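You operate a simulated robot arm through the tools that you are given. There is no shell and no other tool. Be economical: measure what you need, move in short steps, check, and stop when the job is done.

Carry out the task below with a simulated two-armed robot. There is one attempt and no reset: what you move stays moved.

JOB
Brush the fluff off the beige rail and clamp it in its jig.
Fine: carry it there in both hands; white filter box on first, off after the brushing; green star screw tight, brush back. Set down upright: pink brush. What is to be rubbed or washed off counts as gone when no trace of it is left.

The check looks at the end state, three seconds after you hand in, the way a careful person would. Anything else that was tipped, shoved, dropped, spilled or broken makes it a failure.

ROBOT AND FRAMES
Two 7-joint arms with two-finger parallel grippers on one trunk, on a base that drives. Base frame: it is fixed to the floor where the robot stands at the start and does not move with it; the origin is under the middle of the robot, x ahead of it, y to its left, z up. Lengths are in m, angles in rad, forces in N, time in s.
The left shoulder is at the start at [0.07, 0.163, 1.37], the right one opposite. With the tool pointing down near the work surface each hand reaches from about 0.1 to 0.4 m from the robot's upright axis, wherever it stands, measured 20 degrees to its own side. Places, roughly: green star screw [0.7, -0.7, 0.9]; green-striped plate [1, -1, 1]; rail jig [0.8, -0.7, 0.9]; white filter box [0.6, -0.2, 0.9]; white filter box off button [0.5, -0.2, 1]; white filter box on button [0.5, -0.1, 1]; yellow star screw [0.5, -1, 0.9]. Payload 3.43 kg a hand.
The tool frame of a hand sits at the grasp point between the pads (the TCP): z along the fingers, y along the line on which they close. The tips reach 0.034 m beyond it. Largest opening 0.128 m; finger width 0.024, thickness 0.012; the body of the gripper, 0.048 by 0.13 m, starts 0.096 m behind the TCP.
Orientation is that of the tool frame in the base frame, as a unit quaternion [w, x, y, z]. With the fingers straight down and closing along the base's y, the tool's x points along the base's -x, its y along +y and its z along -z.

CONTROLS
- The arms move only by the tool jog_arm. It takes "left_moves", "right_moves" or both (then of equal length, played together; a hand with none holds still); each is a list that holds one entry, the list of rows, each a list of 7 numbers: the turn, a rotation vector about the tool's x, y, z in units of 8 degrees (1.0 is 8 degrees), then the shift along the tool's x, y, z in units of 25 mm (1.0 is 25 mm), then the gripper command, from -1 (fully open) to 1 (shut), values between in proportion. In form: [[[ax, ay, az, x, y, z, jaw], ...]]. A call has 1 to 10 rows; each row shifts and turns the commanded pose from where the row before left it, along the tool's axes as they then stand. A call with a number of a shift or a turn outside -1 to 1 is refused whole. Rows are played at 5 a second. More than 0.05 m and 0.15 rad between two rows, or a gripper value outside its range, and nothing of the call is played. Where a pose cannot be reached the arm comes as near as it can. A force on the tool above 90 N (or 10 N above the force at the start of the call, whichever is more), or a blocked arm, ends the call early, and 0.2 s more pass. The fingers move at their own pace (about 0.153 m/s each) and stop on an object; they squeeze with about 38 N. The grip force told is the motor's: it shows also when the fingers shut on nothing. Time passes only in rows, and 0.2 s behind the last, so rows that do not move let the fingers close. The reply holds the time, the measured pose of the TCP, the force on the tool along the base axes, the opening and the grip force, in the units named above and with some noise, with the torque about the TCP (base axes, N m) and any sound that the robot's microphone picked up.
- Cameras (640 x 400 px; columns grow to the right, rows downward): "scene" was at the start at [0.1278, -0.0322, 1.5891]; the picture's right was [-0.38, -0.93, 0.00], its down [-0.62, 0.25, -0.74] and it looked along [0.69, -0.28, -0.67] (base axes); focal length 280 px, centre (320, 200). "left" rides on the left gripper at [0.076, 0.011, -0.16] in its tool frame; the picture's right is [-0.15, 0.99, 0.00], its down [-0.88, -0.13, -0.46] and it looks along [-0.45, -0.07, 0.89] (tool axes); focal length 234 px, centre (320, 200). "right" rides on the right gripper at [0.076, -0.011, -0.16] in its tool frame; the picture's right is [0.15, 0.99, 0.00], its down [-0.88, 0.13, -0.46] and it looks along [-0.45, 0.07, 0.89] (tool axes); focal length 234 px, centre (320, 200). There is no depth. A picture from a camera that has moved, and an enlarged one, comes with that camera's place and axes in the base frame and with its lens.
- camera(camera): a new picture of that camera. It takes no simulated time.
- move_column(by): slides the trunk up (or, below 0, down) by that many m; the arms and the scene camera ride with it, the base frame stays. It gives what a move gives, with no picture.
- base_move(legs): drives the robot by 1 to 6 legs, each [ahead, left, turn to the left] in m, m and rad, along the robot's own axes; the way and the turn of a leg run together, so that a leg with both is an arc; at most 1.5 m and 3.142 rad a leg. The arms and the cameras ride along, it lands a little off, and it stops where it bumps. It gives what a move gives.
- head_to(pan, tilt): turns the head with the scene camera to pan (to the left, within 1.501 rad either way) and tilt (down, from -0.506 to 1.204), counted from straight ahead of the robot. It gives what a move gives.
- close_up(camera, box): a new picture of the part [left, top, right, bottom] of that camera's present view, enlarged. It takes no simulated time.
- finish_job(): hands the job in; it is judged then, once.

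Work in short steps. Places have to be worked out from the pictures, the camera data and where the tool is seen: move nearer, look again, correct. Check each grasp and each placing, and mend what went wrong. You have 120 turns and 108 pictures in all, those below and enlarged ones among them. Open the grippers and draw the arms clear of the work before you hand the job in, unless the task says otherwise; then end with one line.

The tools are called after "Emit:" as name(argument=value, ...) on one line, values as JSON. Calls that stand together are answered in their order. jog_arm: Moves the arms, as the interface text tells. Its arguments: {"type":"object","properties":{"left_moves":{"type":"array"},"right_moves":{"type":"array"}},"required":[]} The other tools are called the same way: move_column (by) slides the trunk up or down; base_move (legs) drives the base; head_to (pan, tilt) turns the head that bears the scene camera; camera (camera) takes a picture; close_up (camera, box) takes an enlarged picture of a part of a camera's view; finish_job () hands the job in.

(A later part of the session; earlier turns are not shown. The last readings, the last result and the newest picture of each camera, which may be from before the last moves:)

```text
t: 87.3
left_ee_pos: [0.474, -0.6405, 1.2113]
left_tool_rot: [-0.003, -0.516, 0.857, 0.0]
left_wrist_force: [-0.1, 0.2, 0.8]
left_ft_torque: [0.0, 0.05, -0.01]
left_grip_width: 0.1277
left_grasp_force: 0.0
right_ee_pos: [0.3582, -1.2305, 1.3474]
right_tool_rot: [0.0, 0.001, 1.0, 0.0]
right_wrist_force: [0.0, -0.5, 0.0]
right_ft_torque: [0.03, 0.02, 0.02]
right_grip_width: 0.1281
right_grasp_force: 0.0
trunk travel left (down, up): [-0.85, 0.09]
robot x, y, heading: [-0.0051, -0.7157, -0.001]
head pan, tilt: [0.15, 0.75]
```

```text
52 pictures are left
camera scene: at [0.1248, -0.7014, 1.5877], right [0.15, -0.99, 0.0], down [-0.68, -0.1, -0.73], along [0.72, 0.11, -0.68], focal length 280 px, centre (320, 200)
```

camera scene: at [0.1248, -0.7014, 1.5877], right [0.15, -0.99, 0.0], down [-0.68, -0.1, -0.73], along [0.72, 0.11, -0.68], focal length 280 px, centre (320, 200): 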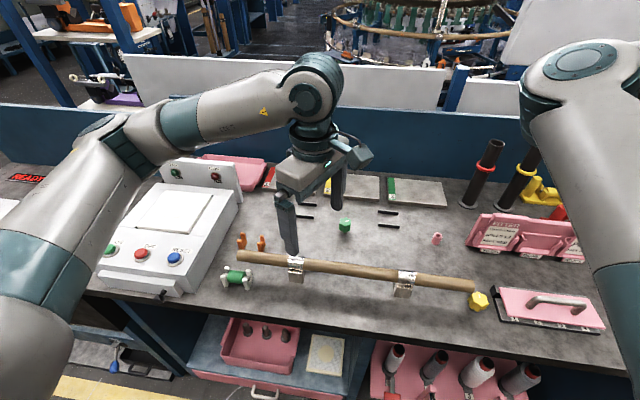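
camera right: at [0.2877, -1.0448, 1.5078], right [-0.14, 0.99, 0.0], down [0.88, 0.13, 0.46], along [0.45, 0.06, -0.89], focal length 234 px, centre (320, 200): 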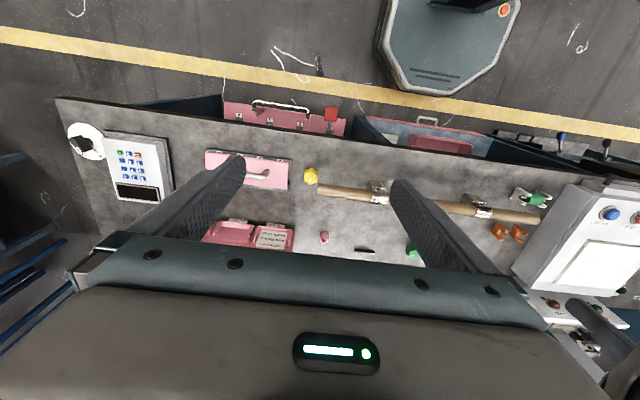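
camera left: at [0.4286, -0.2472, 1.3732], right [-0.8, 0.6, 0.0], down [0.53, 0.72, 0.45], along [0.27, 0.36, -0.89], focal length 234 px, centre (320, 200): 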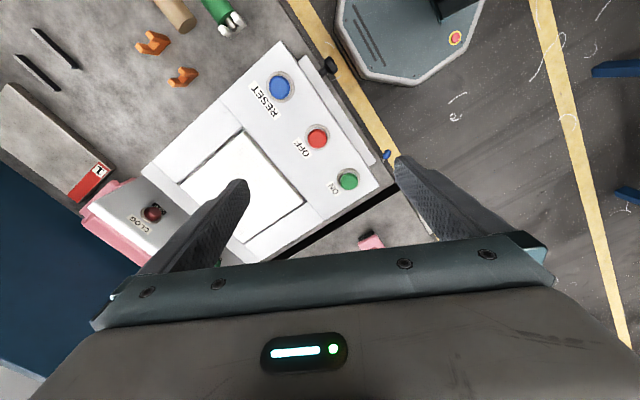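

FAN lamp is off. Now turning the left wrist to −90° and bringing its camera near the green screw to see its axis.

Emit:
jog_arm(left_moves=[[[0, 0, -0.9, 0, 0, 0, -1], [0, 0, -0.9, 0, 0, 0, -1], [0, 0, -0.9, 0, 0, 0, -1], [0, 0, -0.8, 0, 0, 0, -1], [0, 0, 0, 0.3, -1, 0, -1], [0, 0, 0, 0.3, -1, 0.7, -1], [0, 0, 0, 0.3, -1, 0.7, -1], [0, 0, 0, 0.3, -1, 0.7, -1], [0, 0, 0, 0, -1, 0.7, -1], [0, 0, 0, 0, -1, 0.7, -1]]])

Emit:
close_up(camera="left", box=[120, 40, 440, 240])

Emit:
close_up(camera="scene", box=[280, 190, 440, 300])

```text
t: 89.5
left_ee_pos: [0.6267, -0.6713, 1.1236]
left_tool_rot: [0.004, 0.708, -0.706, -0.001]
left_wrist_force: [1.3, -0.2, -0.5]
left_ft_torque: [-0.02, 0.02, 0.02]
left_grip_width: 0.128
left_grasp_force: 0.0
right_ee_pos: [0.3596, -1.2296, 1.3477]
right_tool_rot: [0.0, 0.0, 1.0, -0.001]
right_wrist_force: [0.9, -0.5, -0.5]
right_ft_torque: [0.04, 0.01, 0.02]
right_grip_width: 0.128
right_grasp_force: 0.0
trunk travel left (down, up): [-0.85, 0.09]
robot x, y, heading: [-0.0056, -0.7136, -0.009]
head pan, tilt: [0.15, 0.75]
```

```text
2.00 times, centred on (280, 140) of left
camera zoom: at [0.6146, -0.7449, 1.285], right [-0.99, 0.14, 0.0], down [0.13, 0.88, 0.45], along [0.06, 0.45, -0.89], focal length 468 px, centre (400, 320)
```

zoom: 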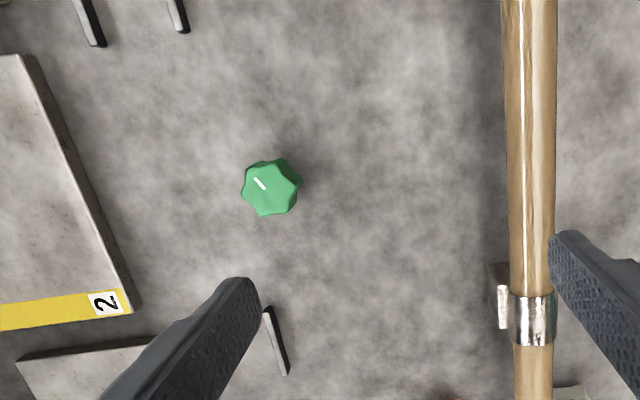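

```text
3.64 times, centred on (360, 245) of scene
camera zoom: at [0.1257, -0.7007, 1.5877], right [0.15, -0.99, 0.0], down [-0.68, -0.1, -0.73], along [0.72, 0.11, -0.68], focal length 1017 px, centre (174, 36)
```

zoom: 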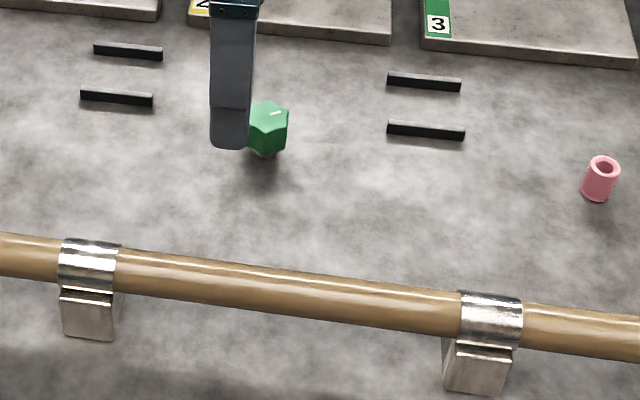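

The screw has a vertical axis at [0.711,−0.692]; the strips centre at x≈0.772, y≈−0.692±0.137. I now bring both hands toward the rail's outer parts: left y≈−0.50, right y≈−0.93, right wrist turned +90°.

Emit:
jog_arm(left_moves=[[[0, 0, 0, 0, 0.5, -0.5, -1], [0, 0, 0, -0.7, 0.5, 0, -1], [0, 0, 0, -0.8, 0.5, 0, -1], [0, 0, 0, -0.8, 0.5, 0, -1], [0, 0, 0, -0.8, 0.5, 0, -1], [0, 0, 0, -0.8, 0.5, 0, -1], [0, 0, 0, -0.8, 0.5, 0, -1], [0, 0, 0, -0.8, 0.3, 0, -1], [0, 0, 0, -0.7, 0, 0, -1], [0, 0, 0, -0.6, 0, 0, -1]]], right_moves=[[[0, 0, 1, 0, 0, 0, -1], [0, 0, 1, 0, 0, 0, -1], [0, 0, 1, 0, 0, 0, -1], [0, 0, 1, 0, 0, 0, -1], [0, 0, 1, 0, 0, 0, -1], [0, 0, 1, 0, 0, 0, -1], [0, 0, 1, 0, 0, 0, -1], [0, 0, 1, 0, 0, 0, -1], [0, 0, 1, 0, 0, 0, -1], [0, 0, 1, 0, 0, 0, -1]]])

```text
t: 91.7
left_ee_pos: [0.5272, -0.5006, 1.133]
left_tool_rot: [0.004, 0.708, -0.706, 0.001]
left_wrist_force: [-0.3, 0.0, 1.6]
left_ft_torque: [-0.02, -0.01, -0.02]
left_grip_width: 0.1278
left_grasp_force: 0.1
right_ee_pos: [0.3578, -1.2295, 1.3479]
right_tool_rot: [0.001, 0.643, 0.765, 0.0]
right_wrist_force: [0.1, -1.1, -0.5]
right_ft_torque: [-0.05, 0.02, 0.01]
right_grip_width: 0.1281
right_grasp_force: 0.1
trunk travel left (down, up): [-0.85, 0.09]
robot x, y, heading: [-0.0084, -0.7144, -0.008]
head pan, tilt: [0.15, 0.75]
```

Right wrist has turned fine. Finishing its rotation and moving it over the rail's right part.

Emit:
jog_arm(right_moves=[[[0, 0, 0.65, 0, 0, 0, -1], [0, 0, 0.6, 0, 0, 0, -1], [0, 0, 0, 1, 0.7, 0.5, -1], [0, 0, 0, 1, 0.7, 0.7, -1], [0, 0, 0, 1, 0.7, 0.7, -1], [0, 0, 0, 1, 0.7, 0.7, -1], [0, 0, 0, 1, 0.7, 0.7, -1], [0, 0, 0, 1, 0.7, 0.7, -1], [0, 0, 0, 1, 0.7, 0.7, -1], [0, 0, 0, 1, 0.7, 0.7, -1]]])

Emit:
jog_arm(right_moves=[[[0, 0, 0, 1, 0.7, 0.7, -1], [0, 0, 0, 1, 0.7, 0.8, -1], [0, 0, 0, 1, 0.3, 0.8, -1], [0, 0, 0, 1, 0, 0.8, -1], [0, 0, 0, 0, 0, 0, -1]]])

Emit:
camera(camera="right")

Emit:
camera(camera="left")

```text
t: 93.9
left_ee_pos: [0.5266, -0.5006, 1.1337]
left_tool_rot: [0.003, 0.708, -0.706, 0.001]
left_wrist_force: [1.3, 0.3, -0.2]
left_ft_torque: [0.01, 0.04, 0.01]
left_grip_width: 0.128
left_grasp_force: 0.2
right_ee_pos: [0.459, -1.1127, 1.25]
right_tool_rot: [0.002, 0.706, 0.708, 0.001]
right_wrist_force: [-0.3, 0.3, 0.2]
right_ft_torque: [-0.01, -0.01, 0.03]
right_grip_width: 0.128
right_grasp_force: 0.0
right hand out of reach, approached as far as the arm can: row 7, 8, 9, 10
trunk travel left (down, up): [-0.85, 0.09]
robot x, y, heading: [-0.0085, -0.7143, -0.002]
head pan, tilt: [0.15, 0.75]
```

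```text
t: 95.1
left_ee_pos: [0.5256, -0.5006, 1.1336]
left_tool_rot: [0.004, 0.707, -0.707, 0.002]
left_wrist_force: [0.0, -0.3, -0.2]
left_ft_torque: [0.01, 0.0, 0.01]
left_grip_width: 0.1281
left_grasp_force: 0.0
right_ee_pos: [0.4527, -1.1145, 1.1937]
right_tool_rot: [0.001, 0.706, 0.708, 0.0]
right_wrist_force: [0.2, -0.2, 0.3]
right_ft_torque: [0.0, -0.01, -0.01]
right_grip_width: 0.1284
right_grasp_force: 0.0
right hand out of reach, approached as far as the arm can: row 1, 2, 3, 4
trunk travel left (down, up): [-0.85, 0.09]
robot x, y, heading: [-0.0081, -0.7095, -0.002]
head pan, tilt: [0.15, 0.75]
```

```text
49 pictures are left
camera right: at [0.4416, -1.039, 1.3526], right [0.99, 0.15, 0.0], down [0.13, -0.88, 0.46], along [0.07, -0.45, -0.89], focal length 234 px, centre (320, 200)
```

right: 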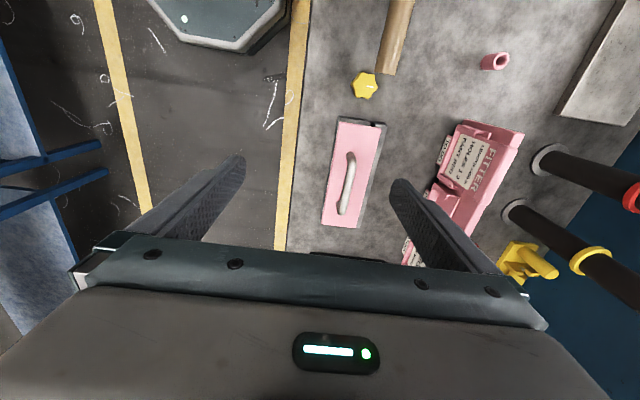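

```text
48 pictures are left
camera left: at [0.5151, -0.5758, 1.2958], right [-0.99, 0.14, 0.0], down [0.13, 0.88, 0.45], along [0.06, 0.45, -0.89], focal length 234 px, centre (320, 200)
```

left: 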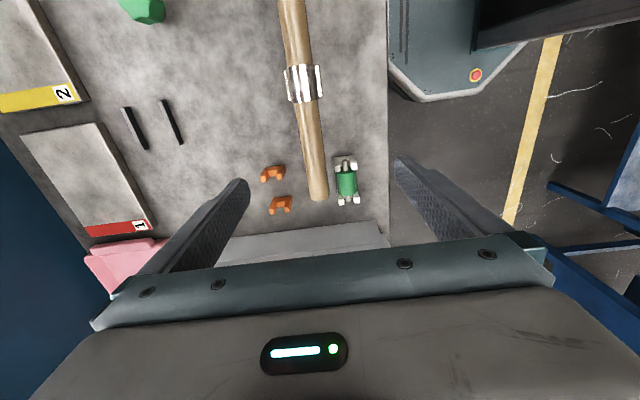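

The right arm jams in this posture; I turn its wrist partly back, move over, and then turn again.

Emit:
jog_arm(right_moves=[[[0, 0, -1, 0, 0, -0.5, -1], [0, 0, -1, 0, 0, -0.5, -1], [0, 0, -1, 0, 0, 0, -1], [0, 0, -1, 0, 0, 0, -1], [0, 0, -1, 0, 0, 0, -1], [0, 0, -1, 0, 0, 0, -1], [0, 0, -1, 0, 0, 0, -1], [0, 0, -1, 0, 0, 0, -1], [0, 0, -1, 0, 0, 0, -1], [0, 0, -1, 0, 0, 0, -1]]])

```text
t: 97.3
left_ee_pos: [0.5272, -0.5007, 1.1351]
left_tool_rot: [0.003, 0.707, -0.707, 0.0]
left_wrist_force: [0.0, -0.6, -0.1]
left_ft_torque: [0.02, -0.01, 0.0]
left_grip_width: 0.1278
left_grasp_force: 0.1
right_ee_pos: [0.4505, -1.1132, 1.219]
right_tool_rot: [0.0, 0.086, 0.996, -0.001]
right_wrist_force: [-0.2, 0.7, -0.7]
right_ft_torque: [0.01, 0.03, -0.02]
right_grip_width: 0.128
right_grasp_force: 0.1
trunk travel left (down, up): [-0.85, 0.09]
robot x, y, heading: [-0.0073, -0.7149, 0.002]
head pan, tilt: [0.15, 0.75]
```

Translating the right hand to above the grasp point at near-zero yaw.

Emit:
jog_arm(right_moves=[[[0, 0, 0, -0.24, 0.97, 0, -1], [0, 0, 0, -0.24, 0.97, 0, -1], [0, 0, 0, -0.24, 0.97, 0, -1], [0, 0, 0, -0.24, 0.97, 0, -1], [0, 0, 0, -0.24, 0.97, 0, -1], [0, 0, 0, -0.24, 0.97, 0, -1], [0, 0, 0, -0.24, 0.97, 0, -1], [0, 0, 0, -0.24, 0.97, 0, -1]]])

Emit:
jog_arm(right_moves=[[[0, 0, 1, 0, 0, 0, -1], [0, 0, 1, 0, 0, 0, -1], [0, 0, 1, 0, 0, 0, -1], [0, 0, 1, 0, 0, 0, -1], [0, 0, 1, 0, 0, 0, -1], [0, 0, 1, 0, 0, 0, -1], [0, 0, 1, 0, 0, 0, -1], [0, 0, 1, 0, 0, 0, -1], [0, 0, 1, 0, 0, 0, -1], [0, 0, 1, 0, 0, 0, -1]]])

```text
t: 99.1
left_ee_pos: [0.5261, -0.5006, 1.1345]
left_tool_rot: [0.003, 0.707, -0.707, 0.001]
left_wrist_force: [0.4, -0.8, -0.5]
left_ft_torque: [0.01, 0.03, -0.01]
left_grip_width: 0.1279
left_grasp_force: 0.1
right_ee_pos: [0.451, -1.1146, 1.2192]
right_tool_rot: [0.0, 0.088, 0.996, -0.001]
right_wrist_force: [0.1, -0.4, 0.2]
right_ft_torque: [-0.01, -0.01, 0.0]
right_grip_width: 0.1281
right_grasp_force: 0.0
right hand out of reach, approached as far as the arm can: row 1, 2, 3, 4, 5, 6, 7, 8
trunk travel left (down, up): [-0.85, 0.09]
robot x, y, heading: [-0.0036, -0.7115, -0.006]
head pan, tilt: [0.15, 0.75]
```

```text
t: 101.3
left_ee_pos: [0.5255, -0.5007, 1.1334]
left_tool_rot: [0.004, 0.708, -0.707, 0.001]
left_wrist_force: [0.4, 0.0, 0.4]
left_ft_torque: [-0.05, -0.03, 0.01]
left_grip_width: 0.1281
left_grasp_force: 0.0
right_ee_pos: [0.4509, -1.1155, 1.2175]
right_tool_rot: [0.0, 0.708, 0.706, -0.001]
right_wrist_force: [-0.7, 0.4, -0.7]
right_ft_torque: [0.01, 0.0, 0.0]
right_grip_width: 0.1277
right_grasp_force: 0.2
trunk travel left (down, up): [-0.85, 0.09]
robot x, y, heading: [-0.0058, -0.7133, -0.002]
head pan, tilt: [0.15, 0.75]
```

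The limit isn't the wrist. I look at the right arm's posture.

Emit:
head_to(pan=-0.6, tilt=0.4)

Emit:
camera(camera="scene")

```text
t: 102.4
left_ee_pos: [0.5266, -0.5006, 1.1338]
left_tool_rot: [0.003, 0.708, -0.707, 0.002]
left_wrist_force: [0.3, 0.4, -0.1]
left_ft_torque: [0.01, -0.03, 0.01]
left_grip_width: 0.1281
left_grasp_force: 0.0
right_ee_pos: [0.4517, -1.1157, 1.2164]
right_tool_rot: [0.001, 0.707, 0.707, 0.0]
right_wrist_force: [0.5, 0.5, 1.2]
right_ft_torque: [-0.02, -0.02, -0.03]
right_grip_width: 0.1282
right_grasp_force: 0.1
trunk travel left (down, up): [-0.85, 0.09]
robot x, y, heading: [-0.0127, -0.7152, -0.002]
head pan, tilt: [-0.6, 0.4]
```

```text
47 pictures are left
camera scene: at [0.1193, -0.7652, 1.6188], right [-0.57, -0.82, 0.0], down [-0.32, 0.22, -0.92], along [0.76, -0.52, -0.39], focal length 280 px, centre (320, 200)
```

scene: 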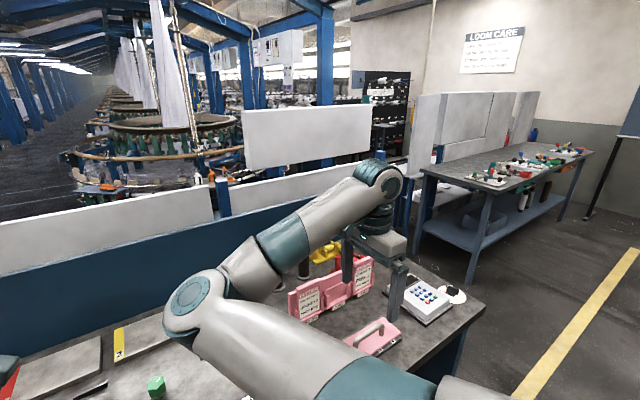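

The right arm's elbow is tucked inward, so it cannot go further inward than ~0.40 m. Instead I stand further left (y≈−0.51): right hand stays outboard, left hand works near the centre line.

Emit:
jog_arm(left_moves=[[[0, 0, 0, 1, 0, 0, -1], [0, 0, 0, 1, 0, 0, -1], [0, 0, 0, 1, 0, 0, -1], [0, 0, 0, 1, 0, 0, -1], [0, 0, 0, 1, 0, 0, -1], [0, 0, 0, 1, 0, 0, -1], [0, 0, 0, 1, 0, 0, -1], [0, 0, 0, 1, 0, 0, -1]]])

Emit:
base_move(legs=[[0.01, 0.2, 0]])

Emit:
jog_arm(right_moves=[[[0, 0, 0, 0, 0.8, 0.5, -1], [0, 0, 0, 0, 0.8, 0.5, -1], [0, 0, 0, 0, 0.8, 0.5, -1], [0, 0, 0, 0, 0.8, 0.5, -1], [0, 0, 0, 0, 0, 0.5, -1]]])

Emit:
camera(camera="right")

```text
t: 104.3
left_ee_pos: [0.5348, -0.6879, 1.1334]
left_tool_rot: [0.001, 0.718, -0.696, -0.002]
left_wrist_force: [5.5, -0.3, -0.9]
left_ft_torque: [0.02, 0.76, 0.44]
left_grip_width: 0.128
left_grasp_force: 0.1
right_ee_pos: [0.4503, -1.1176, 1.2182]
right_tool_rot: [0.001, 0.709, 0.705, 0.001]
right_wrist_force: [0.3, 1.2, -0.3]
right_ft_torque: [-0.01, -0.01, 0.02]
right_grip_width: 0.1279
right_grasp_force: 0.0
trunk travel left (down, up): [-0.85, 0.09]
robot x, y, heading: [-0.0139, -0.7147, -0.001]
head pan, tilt: [-0.6, 0.4]
stopped in row 8 (left hand): the force on the tool passed its limit (the readings are from after the stop); the commanded pose is now the measured one
```

```text
t: 105.9
left_ee_pos: [0.5455, -0.4941, 1.1345]
left_tool_rot: [-0.001, 0.718, -0.696, -0.003]
left_wrist_force: [12.6, 2.8, -2.7]
left_ft_torque: [-0.4, 2.17, 1.11]
left_grip_width: 0.1279
left_grasp_force: 0.0
right_ee_pos: [0.4599, -0.9242, 1.2174]
right_tool_rot: [0.0, 0.711, 0.704, 0.001]
right_wrist_force: [0.5, -0.5, -0.1]
right_ft_torque: [0.04, -0.02, 0.0]
right_grip_width: 0.1279
right_grasp_force: 0.1
trunk travel left (down, up): [-0.85, 0.09]
robot x, y, heading: [-0.0009, -0.5176, -0.001]
head pan, tilt: [-0.6, 0.4]
```

```text
t: 107.1
left_ee_pos: [0.5457, -0.4927, 1.1326]
left_tool_rot: [0.0, 0.718, -0.696, -0.002]
left_wrist_force: [7.7, 4.7, -7.5]
left_ft_torque: [-0.29, 1.24, 0.66]
left_grip_width: 0.128
left_grasp_force: 0.1
right_ee_pos: [0.4602, -0.9214, 1.2048]
right_tool_rot: [0.001, 0.71, 0.704, 0.0]
right_wrist_force: [-0.6, 0.0, -0.2]
right_ft_torque: [-0.01, -0.02, -0.01]
right_grip_width: 0.1281
right_grasp_force: 0.1
right hand out of reach, approached as far as the arm can: row 1, 2, 3, 4
trunk travel left (down, up): [-0.85, 0.09]
robot x, y, heading: [0.0075, -0.5147, -0.006]
head pan, tilt: [-0.6, 0.4]
```

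```text
46 pictures are left
camera right: at [0.4514, -0.8449, 1.3642], right [0.99, 0.14, 0.0], down [0.12, -0.88, 0.46], along [0.06, -0.45, -0.89], focal length 234 px, centre (320, 200)
```

right: 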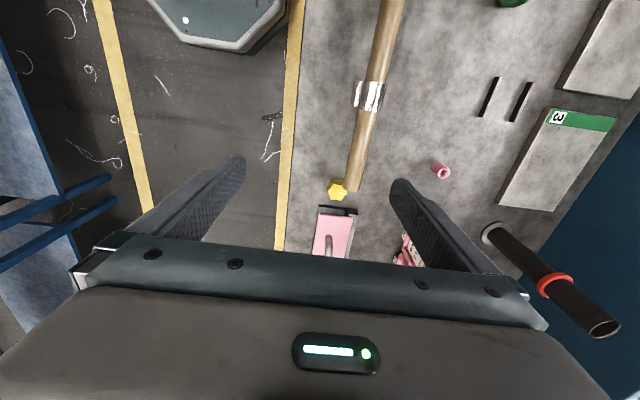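

The left hand touched something (likely the right arm's elbow); I back it off. At the same time I probe whether the right hand can go forward when further outboard.

Emit:
jog_arm(left_moves=[[[0, 0, 0, -1, 0, 0, -1], [0, 0, 0, -1, 0, 0, -1], [0, 0, 0, -1, 0, 0, -1], [0, 0, 0, -1, 0, 0, -1], [0, 0, 0, 0, 0, 0, -1], [0, 0, 0, 0, 0, 0, -1], [0, 0, 0, 0, 0, 0, -1], [0, 0, 0, 0, 0, 0, -1], [0, 0, 0, 0, 0, 0, -1], [0, 0, 0, 0, 0, 0, -1]]], right_moves=[[[0, 0, 0, 0, 0, -1, -1], [0, 0, 0, 0, 0, -1, -1], [0, 0, 0, 0, 0, -1, -1], [0, 0, 0, -1, 0, 0, -1], [0, 0, 0, -1, 0, 0, -1], [0, 0, 0, -1, 0.7, 0, -1], [0, 0, 0, 0, 1, 0, -1], [0, 0, 0, 0, 1, 0, -1], [0, 0, 0, 0, 1, 0, -1], [0, 0, 0, 0, 1, 0, -1]]])

```text
t: 109.3
left_ee_pos: [0.5407, -0.3924, 1.1349]
left_tool_rot: [0.001, 0.718, -0.696, -0.002]
left_wrist_force: [-1.2, 0.3, -0.3]
left_ft_torque: [-0.01, 0.03, -0.01]
left_grip_width: 0.128
left_grasp_force: 0.1
right_ee_pos: [0.4891, -0.9964, 1.2809]
right_tool_rot: [0.001, 0.709, 0.706, 0.0]
right_wrist_force: [-0.1, 0.4, -0.6]
right_ft_torque: [0.01, 0.01, -0.02]
right_grip_width: 0.1279
right_grasp_force: 0.1
right hand out of reach, approached as far as the arm can: row 7, 8, 9, 10
trunk travel left (down, up): [-0.85, 0.09]
robot x, y, heading: [0.0019, -0.5135, -0.003]
head pan, tilt: [-0.6, 0.4]
```

The tucked elbow limits it. I try unfolding it: raise the right hand high first, then go inward there, where that elbow posture must swing outward.

Emit:
jog_arm(right_moves=[[[0, 0, 0, 0, 0, -1, -1], [0, 0, 0, 0, 0, -1, -1], [0, 0, 0, 0, 0, -1, -1], [0, 0, 0, 0, 0, -1, -1], [0, 0, 0, 0, 0, -1, -1], [0, 0, 0, 0, 0, -1, -1], [0, 0, 0, 0, 0, -1, -1], [0, 0, 0, 0, 0, -1, -1], [0, 0, 0, 0, 0, -1, -1], [0, 0, 0, 0, 0, -1, -1]]])

Emit:
camera(camera="scene")

```text
t: 111.5
left_ee_pos: [0.5395, -0.3941, 1.1345]
left_tool_rot: [-0.001, 0.718, -0.697, -0.002]
left_wrist_force: [-0.2, 0.6, 0.2]
left_ft_torque: [0.03, -0.01, 0.0]
left_grip_width: 0.128
left_grasp_force: 0.2
right_ee_pos: [0.4271, -1.0066, 1.5078]
right_tool_rot: [0.002, 0.709, 0.705, 0.0]
right_wrist_force: [-0.1, -0.4, 0.2]
right_ft_torque: [0.0, -0.01, 0.01]
right_grip_width: 0.1281
right_grasp_force: 0.0
right hand out of reach, approached as far as the arm can: row 2, 3, 4, 5, 6, 7, 8, 9, 10
trunk travel left (down, up): [-0.85, 0.09]
robot x, y, heading: [0.004, -0.5136, -0.001]
head pan, tilt: [-0.6, 0.4]
```

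```text
45 pictures are left
camera scene: at [0.1282, -0.5684, 1.6189], right [-0.57, -0.82, 0.0], down [-0.32, 0.22, -0.92], along [0.76, -0.52, -0.39], focal length 280 px, centre (320, 200)
```

scene: 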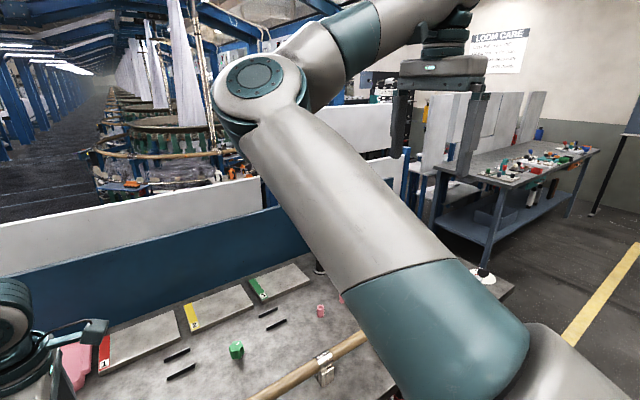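

The right arm has the same handedness as the left, so its good wrist range should also be on the −90° side. I rotate the right wrist back through 0 to −90°.

Emit:
jog_arm(right_moves=[[[0, 0, -1, 0, 0, 0, -1], [0, 0, -1, 0, 0, 0, -1], [0, 0, -1, 0, 0, 0, -1], [0, 0, -1, 0, 0, 0, -1], [0, 0, -1, 0, 0, 0, -1], [0, 0, -1, 0, 0, 0, -1], [0, 0, -1, 0, 0, 0, -1], [0, 0, -1, 0, 0, 0, -1], [0, 0, -1, 0, 0, 0, -1], [0, 0, -1, 0, 0, 0, -1]]])

Emit:
jog_arm(right_moves=[[[0, 0, -1, 0, 0, 0.5, -1], [0, 0, -1, 0, 0, 0.5, -1], [0, 0, -1, 0, 0, 0.5, -1], [0, 0, -1, 0, 0, 0.5, -1], [0, 0, -1, 0, 0, 0.5, -1], [0, 0, -1, 0, 0, 0.5, -1], [0, 0, -1, 0, 0, 0.5, -1], [0, 0, -1, 0, 0, 0.5, -1], [0, 0, -1, 0, 0, 0.5, -1], [0, 0, -1, 0, 0, 0.5, -1]]])

Emit:
jog_arm(right_moves=[[[0, 0, -1, 0, 0, 1, -1], [0, 0, -1, 0, 0, 1, -1], [0, 0, -0.5, 0, 0, 1, -1], [0, 0, 0, 0, 0, 1, -1], [0, 0, 0, 0, -1, 0, -1], [0, 0, 0, 0, -1, 0, -1], [0, 0, 0, 0, -1, 0, -1], [0, 0, 0, -1, 0, 0, -1], [0, 0, 0, -1, 0, 0, -1], [0, 0, 0, -1, 0, 0, -1]]])

```text
t: 113.7
left_ee_pos: [0.5411, -0.3916, 1.136]
left_tool_rot: [0.0, 0.717, -0.697, -0.003]
left_wrist_force: [-1.4, 0.0, 0.4]
left_ft_torque: [-0.01, 0.04, 0.02]
left_grip_width: 0.1279
left_grasp_force: 0.0
right_ee_pos: [0.426, -1.0044, 1.5069]
right_tool_rot: [0.001, 0.09, 0.996, 0.0]
right_wrist_force: [-0.9, 0.3, -0.6]
right_ft_torque: [0.02, 0.01, -0.01]
right_grip_width: 0.1283
right_grasp_force: 0.1
trunk travel left (down, up): [-0.85, 0.09]
robot x, y, heading: [-0.0015, -0.5186, -0.002]
head pan, tilt: [-0.6, 0.4]
```

```text
t: 115.9
left_ee_pos: [0.5412, -0.3935, 1.1342]
left_tool_rot: [0.0, 0.717, -0.697, -0.002]
left_wrist_force: [0.2, 0.3, -0.2]
left_ft_torque: [0.0, 0.0, 0.0]
left_grip_width: 0.1279
left_grasp_force: 0.1
right_ee_pos: [0.426, -1.0049, 1.3824]
right_tool_rot: [0.0, -0.571, 0.821, -0.002]
right_wrist_force: [0.3, 0.1, -0.2]
right_ft_torque: [-0.05, -0.01, -0.02]
right_grip_width: 0.1281
right_grasp_force: 0.2
trunk travel left (down, up): [-0.85, 0.09]
robot x, y, heading: [0.0057, -0.5103, -0.0]
head pan, tilt: [-0.6, 0.4]
```

```text
t: 118.1
left_ee_pos: [0.5409, -0.3929, 1.1345]
left_tool_rot: [0.0, 0.717, -0.697, -0.002]
left_wrist_force: [0.5, 0.1, -0.1]
left_ft_torque: [-0.03, -0.07, 0.0]
left_grip_width: 0.1281
left_grasp_force: 0.1
right_ee_pos: [0.5031, -0.929, 1.2808]
right_tool_rot: [0.0, -0.704, 0.71, 0.0]
right_wrist_force: [0.0, 0.4, -0.4]
right_ft_torque: [-0.02, -0.01, -0.01]
right_grip_width: 0.1281
right_grasp_force: 0.0
trunk travel left (down, up): [-0.85, 0.09]
robot x, y, heading: [0.0043, -0.5195, -0.005]
head pan, tilt: [-0.6, 0.4]
```

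Now the right hand moves freely at −90°. I lower it over the rail's right part and look at the posture.

Emit:
jog_arm(right_moves=[[[0, 0, 0, 0, -0.5, 1, -1], [0, 0, 0, 0, -0.5, 1, -1], [0, 0, 0, 0, 0, 1, -1], [0, 0, 0, 0, 0, 1, -1], [0, 0, 0, 0, 0, 1, -1], [0, 0, 0, 0, 0, 1, -1]]])

Emit:
camera(camera="scene")

```text
t: 119.5
left_ee_pos: [0.5409, -0.3929, 1.1356]
left_tool_rot: [0.0, 0.717, -0.697, -0.002]
left_wrist_force: [-0.6, 0.3, 0.9]
left_ft_torque: [-0.02, -0.02, -0.04]
left_grip_width: 0.1283
left_grasp_force: 0.2
right_ee_pos: [0.5277, -0.9314, 1.1331]
right_tool_rot: [0.0, -0.704, 0.71, -0.001]
right_wrist_force: [0.3, -0.5, 0.1]
right_ft_torque: [0.01, -0.01, 0.02]
right_grip_width: 0.1281
right_grasp_force: 0.1
trunk travel left (down, up): [-0.85, 0.09]
robot x, y, heading: [0.0041, -0.512, -0.002]
head pan, tilt: [-0.6, 0.4]
```

```text
44 pictures are left
camera scene: at [0.1296, -0.5688, 1.6189], right [-0.57, -0.82, 0.0], down [-0.32, 0.22, -0.92], along [0.76, -0.52, -0.39], focal length 280 px, centre (320, 200)
```

scene: 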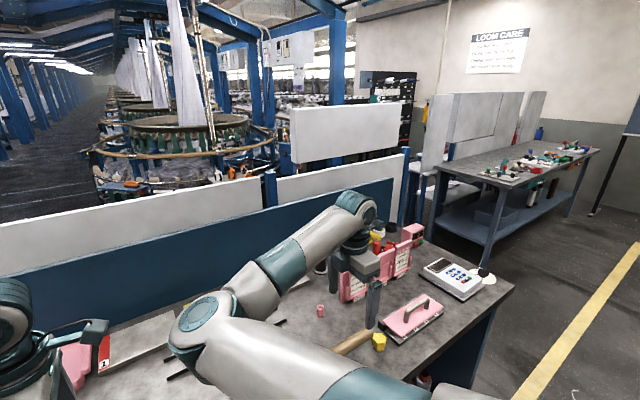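

The right elbow bulges inward over the bench, so I back the base off 0.15 m: arms stretch out more and elbows stay over the aisle. Left hand shifts to keep clear.

Emit:
base_move(legs=[[-0.15, 0, 0]])

Emit:
jog_arm(left_moves=[[[0, 0, 0.14, 0, -0.5, 0, -1], [0, 0, 0, 0, -0.7, 0, -1], [0, 0, 0, 0, -0.9, 0, -1], [0, 0, 0, 0, -0.9, 0, -1], [0, 0, 0, 0, -0.9, 0, -1], [0, 0, 0, 0, -0.9, 0, -1], [0, 0, 0, 0, -0.9, 0, -1], [0, 0, 0, 0, 0, 0, -1]]], right_moves=[[[0, 0, 0, 0, -0.5, 0, -1], [0, 0, 0, 0, -0.7, 0, -1], [0, 0, 0, 0, -1, 0, -1], [0, 0, 0, 0, -1, 0, -1], [0, 0, 0, 0, -1, 0, -1], [0, 0, 0, 0, -1, 0, -1], [0, 0, 0, 0, -1, 0, -1], [0, 0, 0, 0, 0, 0, -1]]])

Emit:
head_to(pan=-0.25, tilt=0.75)

Emit:
camera(camera="scene")

```text
t: 120.8
left_ee_pos: [0.3903, -0.3915, 1.1323]
left_tool_rot: [0.001, 0.718, -0.696, -0.003]
left_wrist_force: [0.2, -1.0, 0.2]
left_ft_torque: [0.02, 0.06, 0.01]
left_grip_width: 0.1276
left_grasp_force: 0.0
right_ee_pos: [0.3778, -0.9293, 1.132]
right_tool_rot: [-0.001, -0.705, 0.709, 0.0]
right_wrist_force: [1.1, 0.0, -0.7]
right_ft_torque: [-0.03, 0.02, 0.01]
right_grip_width: 0.1279
right_grasp_force: 0.0
trunk travel left (down, up): [-0.85, 0.09]
robot x, y, heading: [-0.1486, -0.5172, -0.002]
head pan, tilt: [-0.6, 0.4]
```

```text
t: 122.7
left_ee_pos: [0.5282, -0.3897, 1.1345]
left_tool_rot: [0.0, 0.711, -0.703, -0.001]
left_wrist_force: [-0.2, -0.2, 0.4]
left_ft_torque: [-0.01, -0.01, 0.02]
left_grip_width: 0.1279
left_grasp_force: 0.0
right_ee_pos: [0.5302, -0.9316, 1.1333]
right_tool_rot: [0.0, -0.704, 0.71, -0.002]
right_wrist_force: [0.3, 0.5, 0.6]
right_ft_torque: [0.03, -0.03, -0.01]
right_grip_width: 0.1281
right_grasp_force: 0.0
trunk travel left (down, up): [-0.85, 0.09]
robot x, y, heading: [-0.1517, -0.5129, 0.006]
head pan, tilt: [-0.6, 0.4]
```

```text
t: 123.5
left_ee_pos: [0.5299, -0.3906, 1.1331]
left_tool_rot: [0.001, 0.711, -0.703, -0.002]
left_wrist_force: [0.0, -0.9, 0.9]
left_ft_torque: [-0.02, 0.0, -0.02]
left_grip_width: 0.1279
left_grasp_force: 0.0
right_ee_pos: [0.5312, -0.9316, 1.1338]
right_tool_rot: [0.0, -0.706, 0.709, 0.0]
right_wrist_force: [0.2, 0.3, 0.6]
right_ft_torque: [0.02, 0.0, -0.02]
right_grip_width: 0.1281
right_grasp_force: 0.1
trunk travel left (down, up): [-0.85, 0.09]
robot x, y, heading: [-0.1488, -0.5159, 0.004]
head pan, tilt: [-0.25, 0.75]
```

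```text
43 pictures are left
camera scene: at [-0.0189, -0.5365, 1.5878], right [-0.25, -0.97, 0.0], down [-0.66, 0.17, -0.73], along [0.71, -0.18, -0.68], focal length 280 px, centre (320, 200)
```

scene: 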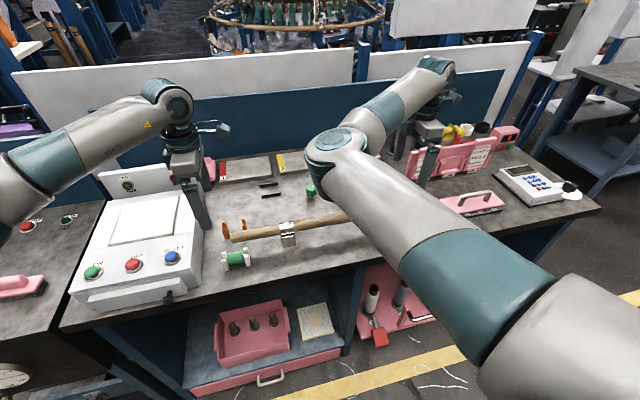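

Elbow is now well clear of the left hand. Lowering both hands, half-open, over the rail.

Emit:
jog_arm(left_moves=[[[0, 0, 0, 0.7, 0, 0, -0.5], [0, 0, 0, 0.7, 0, 0, -0.4], [0, 0, 0, 0.7, -0.1, 0.5, -0.4], [0, 0, 0, 0, 0, 1, -0.4], [0, 0, 0, 0, 0, 1, -0.4], [0, 0, 0, 0, 0, 1, -0.4], [0, 0, 0, 0, 0, 1, -0.4], [0, 0, 0, 0, 0, 0, -0.4]]], right_moves=[[[0, 0, 0, 0, 0, 0, -0.5], [0, 0, 0, 0, 0, 0, -0.4], [0, 0, 0, 0, 0, 0.5, -0.4], [0, 0, 0, 0, 0, 1, -0.4], [0, 0, 0, 0, 0, 1, -0.4], [0, 0, 0, 0, 0, 1, -0.4], [0, 0, 0, 0, 0, 1, -0.4], [0, 0, 0, 0, 0, 0, -0.4]]])

Emit:
camera(camera="left")

Emit:
camera(camera="right")

```text
t: 125.3
left_ee_pos: [0.5329, -0.4407, 1.0214]
left_tool_rot: [0.001, 0.711, -0.703, -0.001]
left_wrist_force: [0.2, 0.3, 0.2]
left_ft_torque: [0.01, 0.0, -0.04]
left_grip_width: 0.0897
left_grasp_force: 0.1
right_ee_pos: [0.5285, -0.9338, 1.0195]
right_tool_rot: [0.0, -0.705, 0.709, -0.002]
right_wrist_force: [-0.7, -0.7, 0.8]
right_ft_torque: [0.02, -0.01, -0.01]
right_grip_width: 0.0896
right_grasp_force: 0.1
trunk travel left (down, up): [-0.85, 0.09]
robot x, y, heading: [-0.1522, -0.5137, -0.005]
head pan, tilt: [-0.25, 0.75]
```

```text
42 pictures are left
camera left: at [0.5223, -0.518, 1.1827], right [-0.99, 0.13, 0.0], down [0.12, 0.88, 0.46], along [0.06, 0.45, -0.89], focal length 234 px, centre (320, 200)
```

left: 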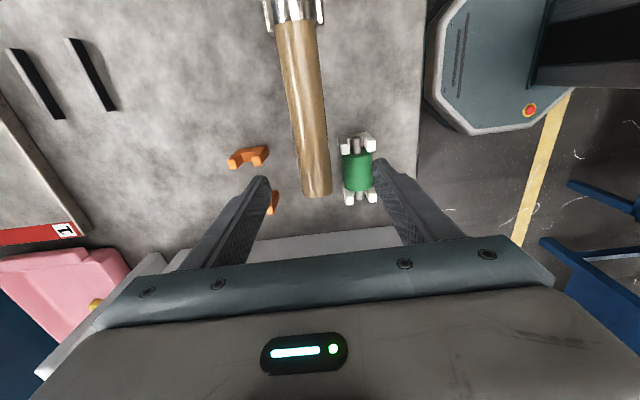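

```text
41 pictures are left
camera right: at [0.5401, -1.0092, 1.178], right [-0.99, -0.14, 0.0], down [-0.13, 0.88, 0.45], along [-0.06, 0.45, -0.89], focal length 234 px, centre (320, 200)
```

right: 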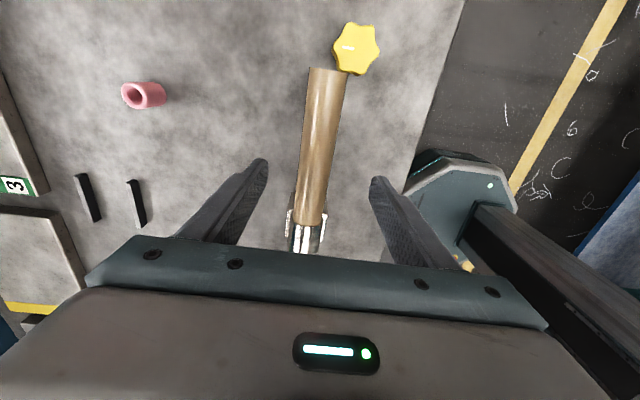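

The rail is at x≈0.536. Left of y=−0.46 the spool and orange forks are too near, so I move the left hand to y≈−0.505 before going down, with a narrower opening.

Emit:
jog_arm(left_moves=[[[0, 0, 0, 0.9, 0, -0.2, -0.2], [0, 0, 0, 0.9, -0.1, 0, 0], [0, 0, 0, 0.8, 0, 0, 0], [0, 0, 0, 0, 0, 0.7, 0], [0, 0, 0, 0, 0, 0.7, 0], [0, 0, 0, 0, 0, 0.5, 0], [0, 0, 0, 0, 0, 0, 0]]], right_moves=[[[0, 0, 0, 0, -0.15, 0, -0.2], [0, 0, 0, 0, -0.15, 0, 0], [0, 0, 0, 0, 0, 0, 0], [0, 0, 0, 0, 0, 0.7, 0], [0, 0, 0, 0, 0, 0.6, 0], [0, 0, 0, 0, 0, 0.4, 0], [0, 0, 0, 0, 0, 0, 0]]])

Emit:
close_up(camera="left", box=[180, 40, 460, 240])

Emit:
close_up(camera="right", box=[180, 60, 460, 260])

```text
t: 126.9
left_ee_pos: [0.5384, -0.5059, 0.9783]
left_tool_rot: [0.0, 0.712, -0.702, -0.002]
left_wrist_force: [-0.1, 0.2, -0.4]
left_ft_torque: [0.01, -0.02, 0.02]
left_grip_width: 0.0639
left_grasp_force: 0.0
right_ee_pos: [0.5375, -0.9317, 0.978]
right_tool_rot: [0.0, -0.705, 0.709, -0.002]
right_wrist_force: [-0.5, 0.9, 0.6]
right_ft_torque: [-0.02, 0.02, -0.02]
right_grip_width: 0.0639
right_grasp_force: 0.0
trunk travel left (down, up): [-0.85, 0.09]
robot x, y, heading: [-0.1513, -0.5175, 0.002]
head pan, tilt: [-0.25, 0.75]
```

```text
2.00 times, centred on (320, 140) of left
camera zoom: at [0.5269, -0.5819, 1.1397], right [-0.99, 0.13, 0.0], down [0.12, 0.88, 0.46], along [0.06, 0.45, -0.89], focal length 468 px, centre (320, 320)
```

zoom: 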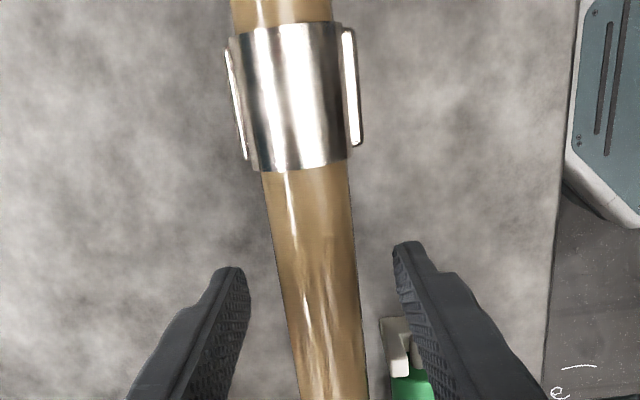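

```text
2.00 times, centred on (320, 160) of right
camera zoom: at [0.549, -1.0077, 1.1374], right [-0.99, -0.14, 0.0], down [-0.13, 0.88, 0.45], along [-0.06, 0.45, -0.89], focal length 468 px, centre (320, 280)
```

zoom: 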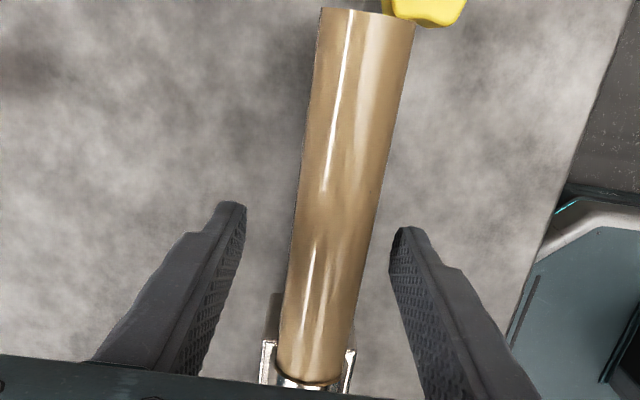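

Both hands straddle the rail well. Closing both.

Emit:
jog_arm(left_moves=[[[0, 0, 0, 0, 0, 0, 0.5], [0, 0, 0, 0, 0, 0, 1], [0, 0, 0, 0, 0, 0, 1], [0, 0, 0, 0, 0, 0, 1]]], right_moves=[[[0, 0, 0, 0, 0, 0, 0.5], [0, 0, 0, 0, 0, 0, 1], [0, 0, 0, 0, 0, 0, 1], [0, 0, 0, 0, 0, 0, 1]]])

```text
t: 127.9
left_ee_pos: [0.5372, -0.5057, 0.9785]
left_tool_rot: [0.0, 0.711, -0.703, -0.002]
left_wrist_force: [-3.0, 0.5, 0.5]
left_ft_torque: [-0.02, 0.03, -0.84]
left_grip_width: 0.0315
left_grasp_force: 37.9
right_ee_pos: [0.5374, -0.9321, 0.9767]
right_tool_rot: [-0.001, -0.705, 0.709, -0.001]
right_wrist_force: [-0.8, -0.7, -0.6]
right_ft_torque: [0.02, 0.05, 0.43]
right_grip_width: 0.0316
right_grasp_force: 37.6
trunk travel left (down, up): [-0.85, 0.09]
robot x, y, heading: [-0.1525, -0.518, -0.002]
head pan, tilt: [-0.25, 0.75]
```

Both grips hold at 31.5 mm. Lifting together in small steps, watching the forces.

Emit:
jog_arm(left_moves=[[[0, 0, 0, 0, 0, -0.2, 1], [0, 0, 0, 0, 0, -0.2, 1], [0, 0, 0, 0, 0, -0.2, 1], [0, 0, 0, 0, 0, 0, 1]]], right_moves=[[[0, 0, 0, 0, 0, -0.2, 1], [0, 0, 0, 0, 0, -0.2, 1], [0, 0, 0, 0, 0, -0.2, 1], [0, 0, 0, 0, 0, 0, 1]]])

Emit:
close_up(camera="left", box=[220, 20, 420, 160])

```text
t: 128.9
left_ee_pos: [0.5375, -0.5079, 0.9921]
left_tool_rot: [0.0, 0.712, -0.702, -0.003]
left_wrist_force: [-0.3, 9.5, -3.1]
left_ft_torque: [-0.39, -0.03, -0.51]
left_grip_width: 0.0319
left_grasp_force: 38.0
right_ee_pos: [0.5387, -0.9343, 0.9919]
right_tool_rot: [-0.002, -0.704, 0.71, -0.001]
right_wrist_force: [-0.1, -8.2, -7.7]
right_ft_torque: [-0.81, 0.04, 0.68]
right_grip_width: 0.0316
right_grasp_force: 38.0
trunk travel left (down, up): [-0.85, 0.09]
robot x, y, heading: [-0.1509, -0.5125, 0.006]
head pan, tilt: [-0.25, 0.75]
```

```text
2.86 times, centred on (320, 90) of left
camera zoom: at [0.5278, -0.5836, 1.1529], right [-0.99, 0.13, 0.0], down [0.12, 0.88, 0.46], along [0.06, 0.46, -0.89], focal length 669 px, centre (320, 514)
```

zoom: 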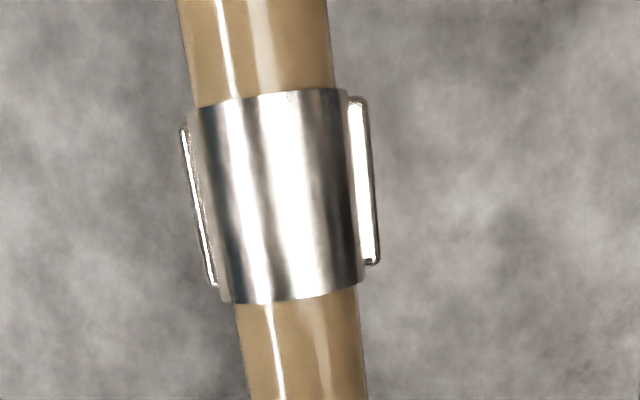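

It lifts freely. Lifting clear to z≈1.08.

Emit:
jog_arm(left_moves=[[[0, 0, 0, 0, 0, -0.6, 1], [0, 0, 0, 0, 0, -0.6, 1], [0, 0, 0, 0, 0, -0.6, 1], [0, 0, 0, 0, 0, -0.6, 1], [0, 0, 0, 0, 0, -0.6, 1], [0, 0, 0, 0, 0, -0.6, 1], [0, 0, 0, 0, 0, 0, 1]]], right_moves=[[[0, 0, 0, 0, 0, -0.6, 1], [0, 0, 0, 0, 0, -0.6, 1], [0, 0, 0, 0, 0, -0.6, 1], [0, 0, 0, 0, 0, -0.6, 1], [0, 0, 0, 0, 0, -0.6, 1], [0, 0, 0, 0, 0, -0.6, 1], [0, 0, 0, 0, 0, 0, 1]]])

Emit:
camera(camera="scene")

```text
t: 130.5
left_ee_pos: [0.538, -0.5055, 1.0834]
left_tool_rot: [0.0, 0.711, -0.703, -0.004]
left_wrist_force: [-1.2, 19.2, -8.6]
left_ft_torque: [1.14, -0.01, -0.96]
left_grip_width: 0.0317
left_grasp_force: 38.5
right_ee_pos: [0.5376, -0.9301, 1.0824]
right_tool_rot: [-0.001, -0.705, 0.71, -0.001]
right_wrist_force: [1.9, -19.9, -1.9]
right_ft_torque: [0.53, -0.04, 0.13]
right_grip_width: 0.0317
right_grasp_force: 37.7
trunk travel left (down, up): [-0.85, 0.09]
robot x, y, heading: [-0.1514, -0.5167, 0.002]
head pan, tilt: [-0.25, 0.75]
```

```text
37 pictures are left
camera scene: at [-0.0171, -0.5369, 1.5875], right [-0.25, -0.97, 0.0], down [-0.66, 0.17, -0.73], along [0.71, -0.18, -0.68], focal length 280 px, centre (320, 200)
```

scene: 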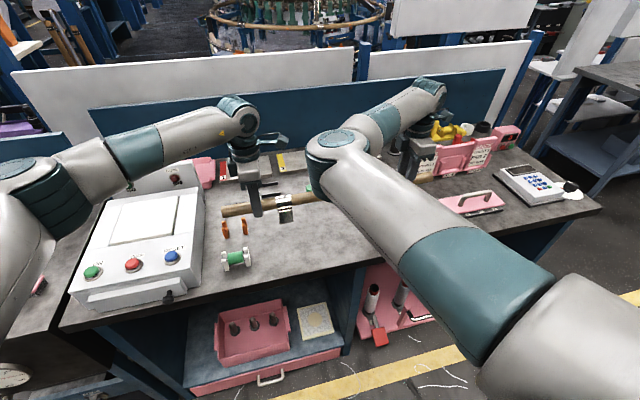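

Checking what came along with the rail (I don't see the posts left on the bench).

Emit:
close_up(camera="scene", box=[210, 160, 350, 280])

Emit:
camera(camera="right")

```text
3.33 times, centred on (280, 220) of scene
camera zoom: at [-0.0171, -0.5369, 1.5875], right [-0.25, -0.97, 0.0], down [-0.66, 0.17, -0.73], along [0.71, -0.18, -0.68], focal length 932 px, centre (453, 133)
```

zoom: 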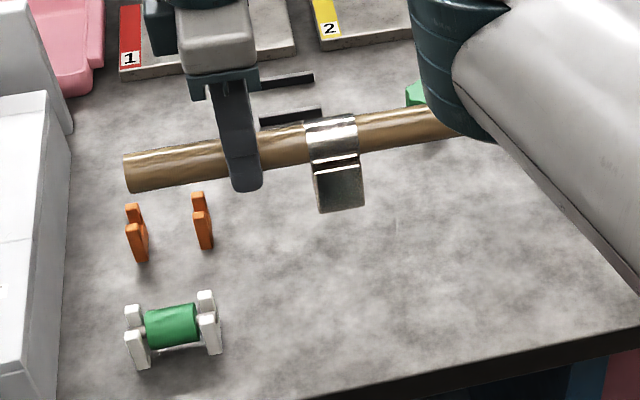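

```text
35 pictures are left
camera right: at [0.5498, -1.0071, 1.2425], right [-0.99, -0.14, 0.0], down [-0.12, 0.88, 0.45], along [-0.06, 0.45, -0.89], focal length 234 px, centre (320, 200)
```

right: 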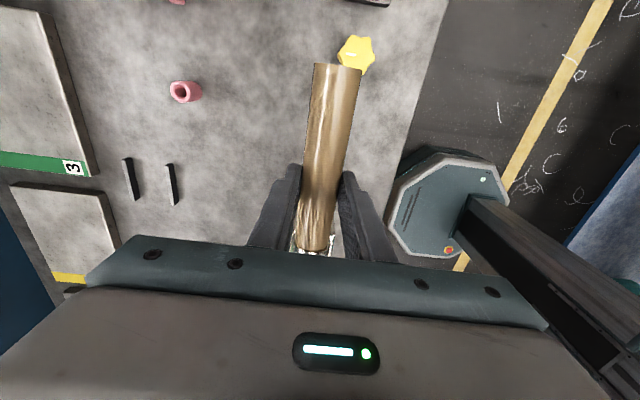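

The brackets are feet belonging to the rail; they go between the jig's strip pairs (gap ~54 mm, centre x≈0.775; rail needs Δx≈+0.238, Δy≈+0.0265). I relieve the squeeze along y, then drive forward 0.15 m with the rail held high.

Emit:
jog_arm(left_moves=[[[0, 0, 0, -0.07, 0, 0, 1], [0, 0, 0, 0, 0, 0, 1]]])

Emit:
base_move(legs=[[0.15, 0, 0]])

```text
t: 131.1
left_ee_pos: [0.5395, -0.5052, 1.0823]
left_tool_rot: [0.002, 0.711, -0.703, -0.002]
left_wrist_force: [-1.5, 14.4, -8.6]
left_ft_torque: [0.86, 0.06, -0.86]
left_grip_width: 0.0316
left_grasp_force: 38.5
right_ee_pos: [0.5375, -0.9313, 1.0833]
right_tool_rot: [0.0, -0.705, 0.709, 0.001]
right_wrist_force: [2.4, -14.0, -3.0]
right_ft_torque: [0.33, 0.02, -0.05]
right_grip_width: 0.0318
right_grasp_force: 38.0
trunk travel left (down, up): [-0.85, 0.09]
robot x, y, heading: [-0.1489, -0.5156, -0.002]
head pan, tilt: [-0.25, 0.75]
```

```text
t: 132.4
left_ee_pos: [0.6854, -0.5054, 1.0857]
left_tool_rot: [0.0, 0.711, -0.703, -0.002]
left_wrist_force: [-1.5, 7.1, -5.0]
left_ft_torque: [0.03, 0.02, -0.84]
left_grip_width: 0.032
left_grasp_force: 38.6
right_ee_pos: [0.6836, -0.9311, 1.0835]
right_tool_rot: [0.0, -0.704, 0.71, -0.001]
right_wrist_force: [0.6, -6.6, -4.6]
right_ft_torque: [-0.02, -0.03, 0.24]
right_grip_width: 0.0314
right_grasp_force: 37.8
trunk travel left (down, up): [-0.85, 0.09]
robot x, y, heading: [-0.0006, -0.5174, -0.002]
head pan, tilt: [-0.25, 0.75]
```

Rail now at x≈0.685. Moving both hands together +x 0.09, +y 0.0265.

Emit:
jog_arm(left_moves=[[[0, 0, 0, -0.17, -0.6, 0, 1], [0, 0, 0, -0.17, -0.6, 0, 1], [0, 0, 0, -0.18, -0.6, 0, 1], [0, 0, 0, -0.18, -0.6, 0, 1], [0, 0, 0, -0.18, -0.6, 0, 1], [0, 0, 0, -0.18, -0.6, 0, 1], [0, 0, 0, 0, 0, 0, 1]]], right_moves=[[[0, 0, 0, -0.17, -0.6, 0, 1], [0, 0, 0, -0.17, -0.6, 0, 1], [0, 0, 0, -0.18, -0.6, 0, 1], [0, 0, 0, -0.18, -0.6, 0, 1], [0, 0, 0, -0.18, -0.6, 0, 1], [0, 0, 0, -0.18, -0.6, 0, 1], [0, 0, 0, 0, 0, 0, 1]]])

Emit:
head_to(pan=0.1, tilt=0.8)

Emit:
camera(camera="scene")

```text
t: 134.1
left_ee_pos: [0.7768, -0.4791, 1.0852]
left_tool_rot: [0.001, 0.711, -0.703, -0.002]
left_wrist_force: [0.4, -6.2, -6.9]
left_ft_torque: [0.24, -0.22, -0.25]
left_grip_width: 0.0317
left_grasp_force: 37.3
right_ee_pos: [0.775, -0.905, 1.0829]
right_tool_rot: [0.0, -0.706, 0.708, 0.001]
right_wrist_force: [-1.4, 5.3, -4.1]
right_ft_torque: [0.13, 0.21, 0.72]
right_grip_width: 0.0318
right_grasp_force: 38.1
trunk travel left (down, up): [-0.85, 0.09]
robot x, y, heading: [-0.0008, -0.5144, -0.001]
head pan, tilt: [-0.25, 0.75]
```

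```text
t: 134.9
left_ee_pos: [0.7776, -0.478, 1.0842]
left_tool_rot: [0.001, 0.711, -0.703, -0.003]
left_wrist_force: [-0.1, -9.8, -6.8]
left_ft_torque: [-0.01, -0.03, -0.55]
left_grip_width: 0.0316
left_grasp_force: 37.6
right_ee_pos: [0.7755, -0.9041, 1.0828]
right_tool_rot: [0.001, -0.705, 0.71, 0.0]
right_wrist_force: [-0.1, 8.9, -4.7]
right_ft_torque: [0.61, -0.01, 0.4]
right_grip_width: 0.0316
right_grasp_force: 38.5
trunk travel left (down, up): [-0.85, 0.09]
robot x, y, heading: [-0.001, -0.5135, 0.002]
head pan, tilt: [0.099, 0.799]
```

```text
34 pictures are left
camera scene: at [0.1313, -0.5085, 1.5836], right [0.1, -1.0, 0.0], down [-0.71, -0.07, -0.7], along [0.69, 0.07, -0.72], focal length 280 px, centre (320, 200)
```

scene: 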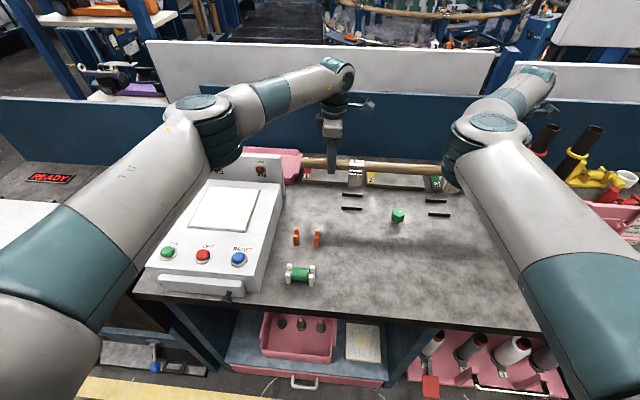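

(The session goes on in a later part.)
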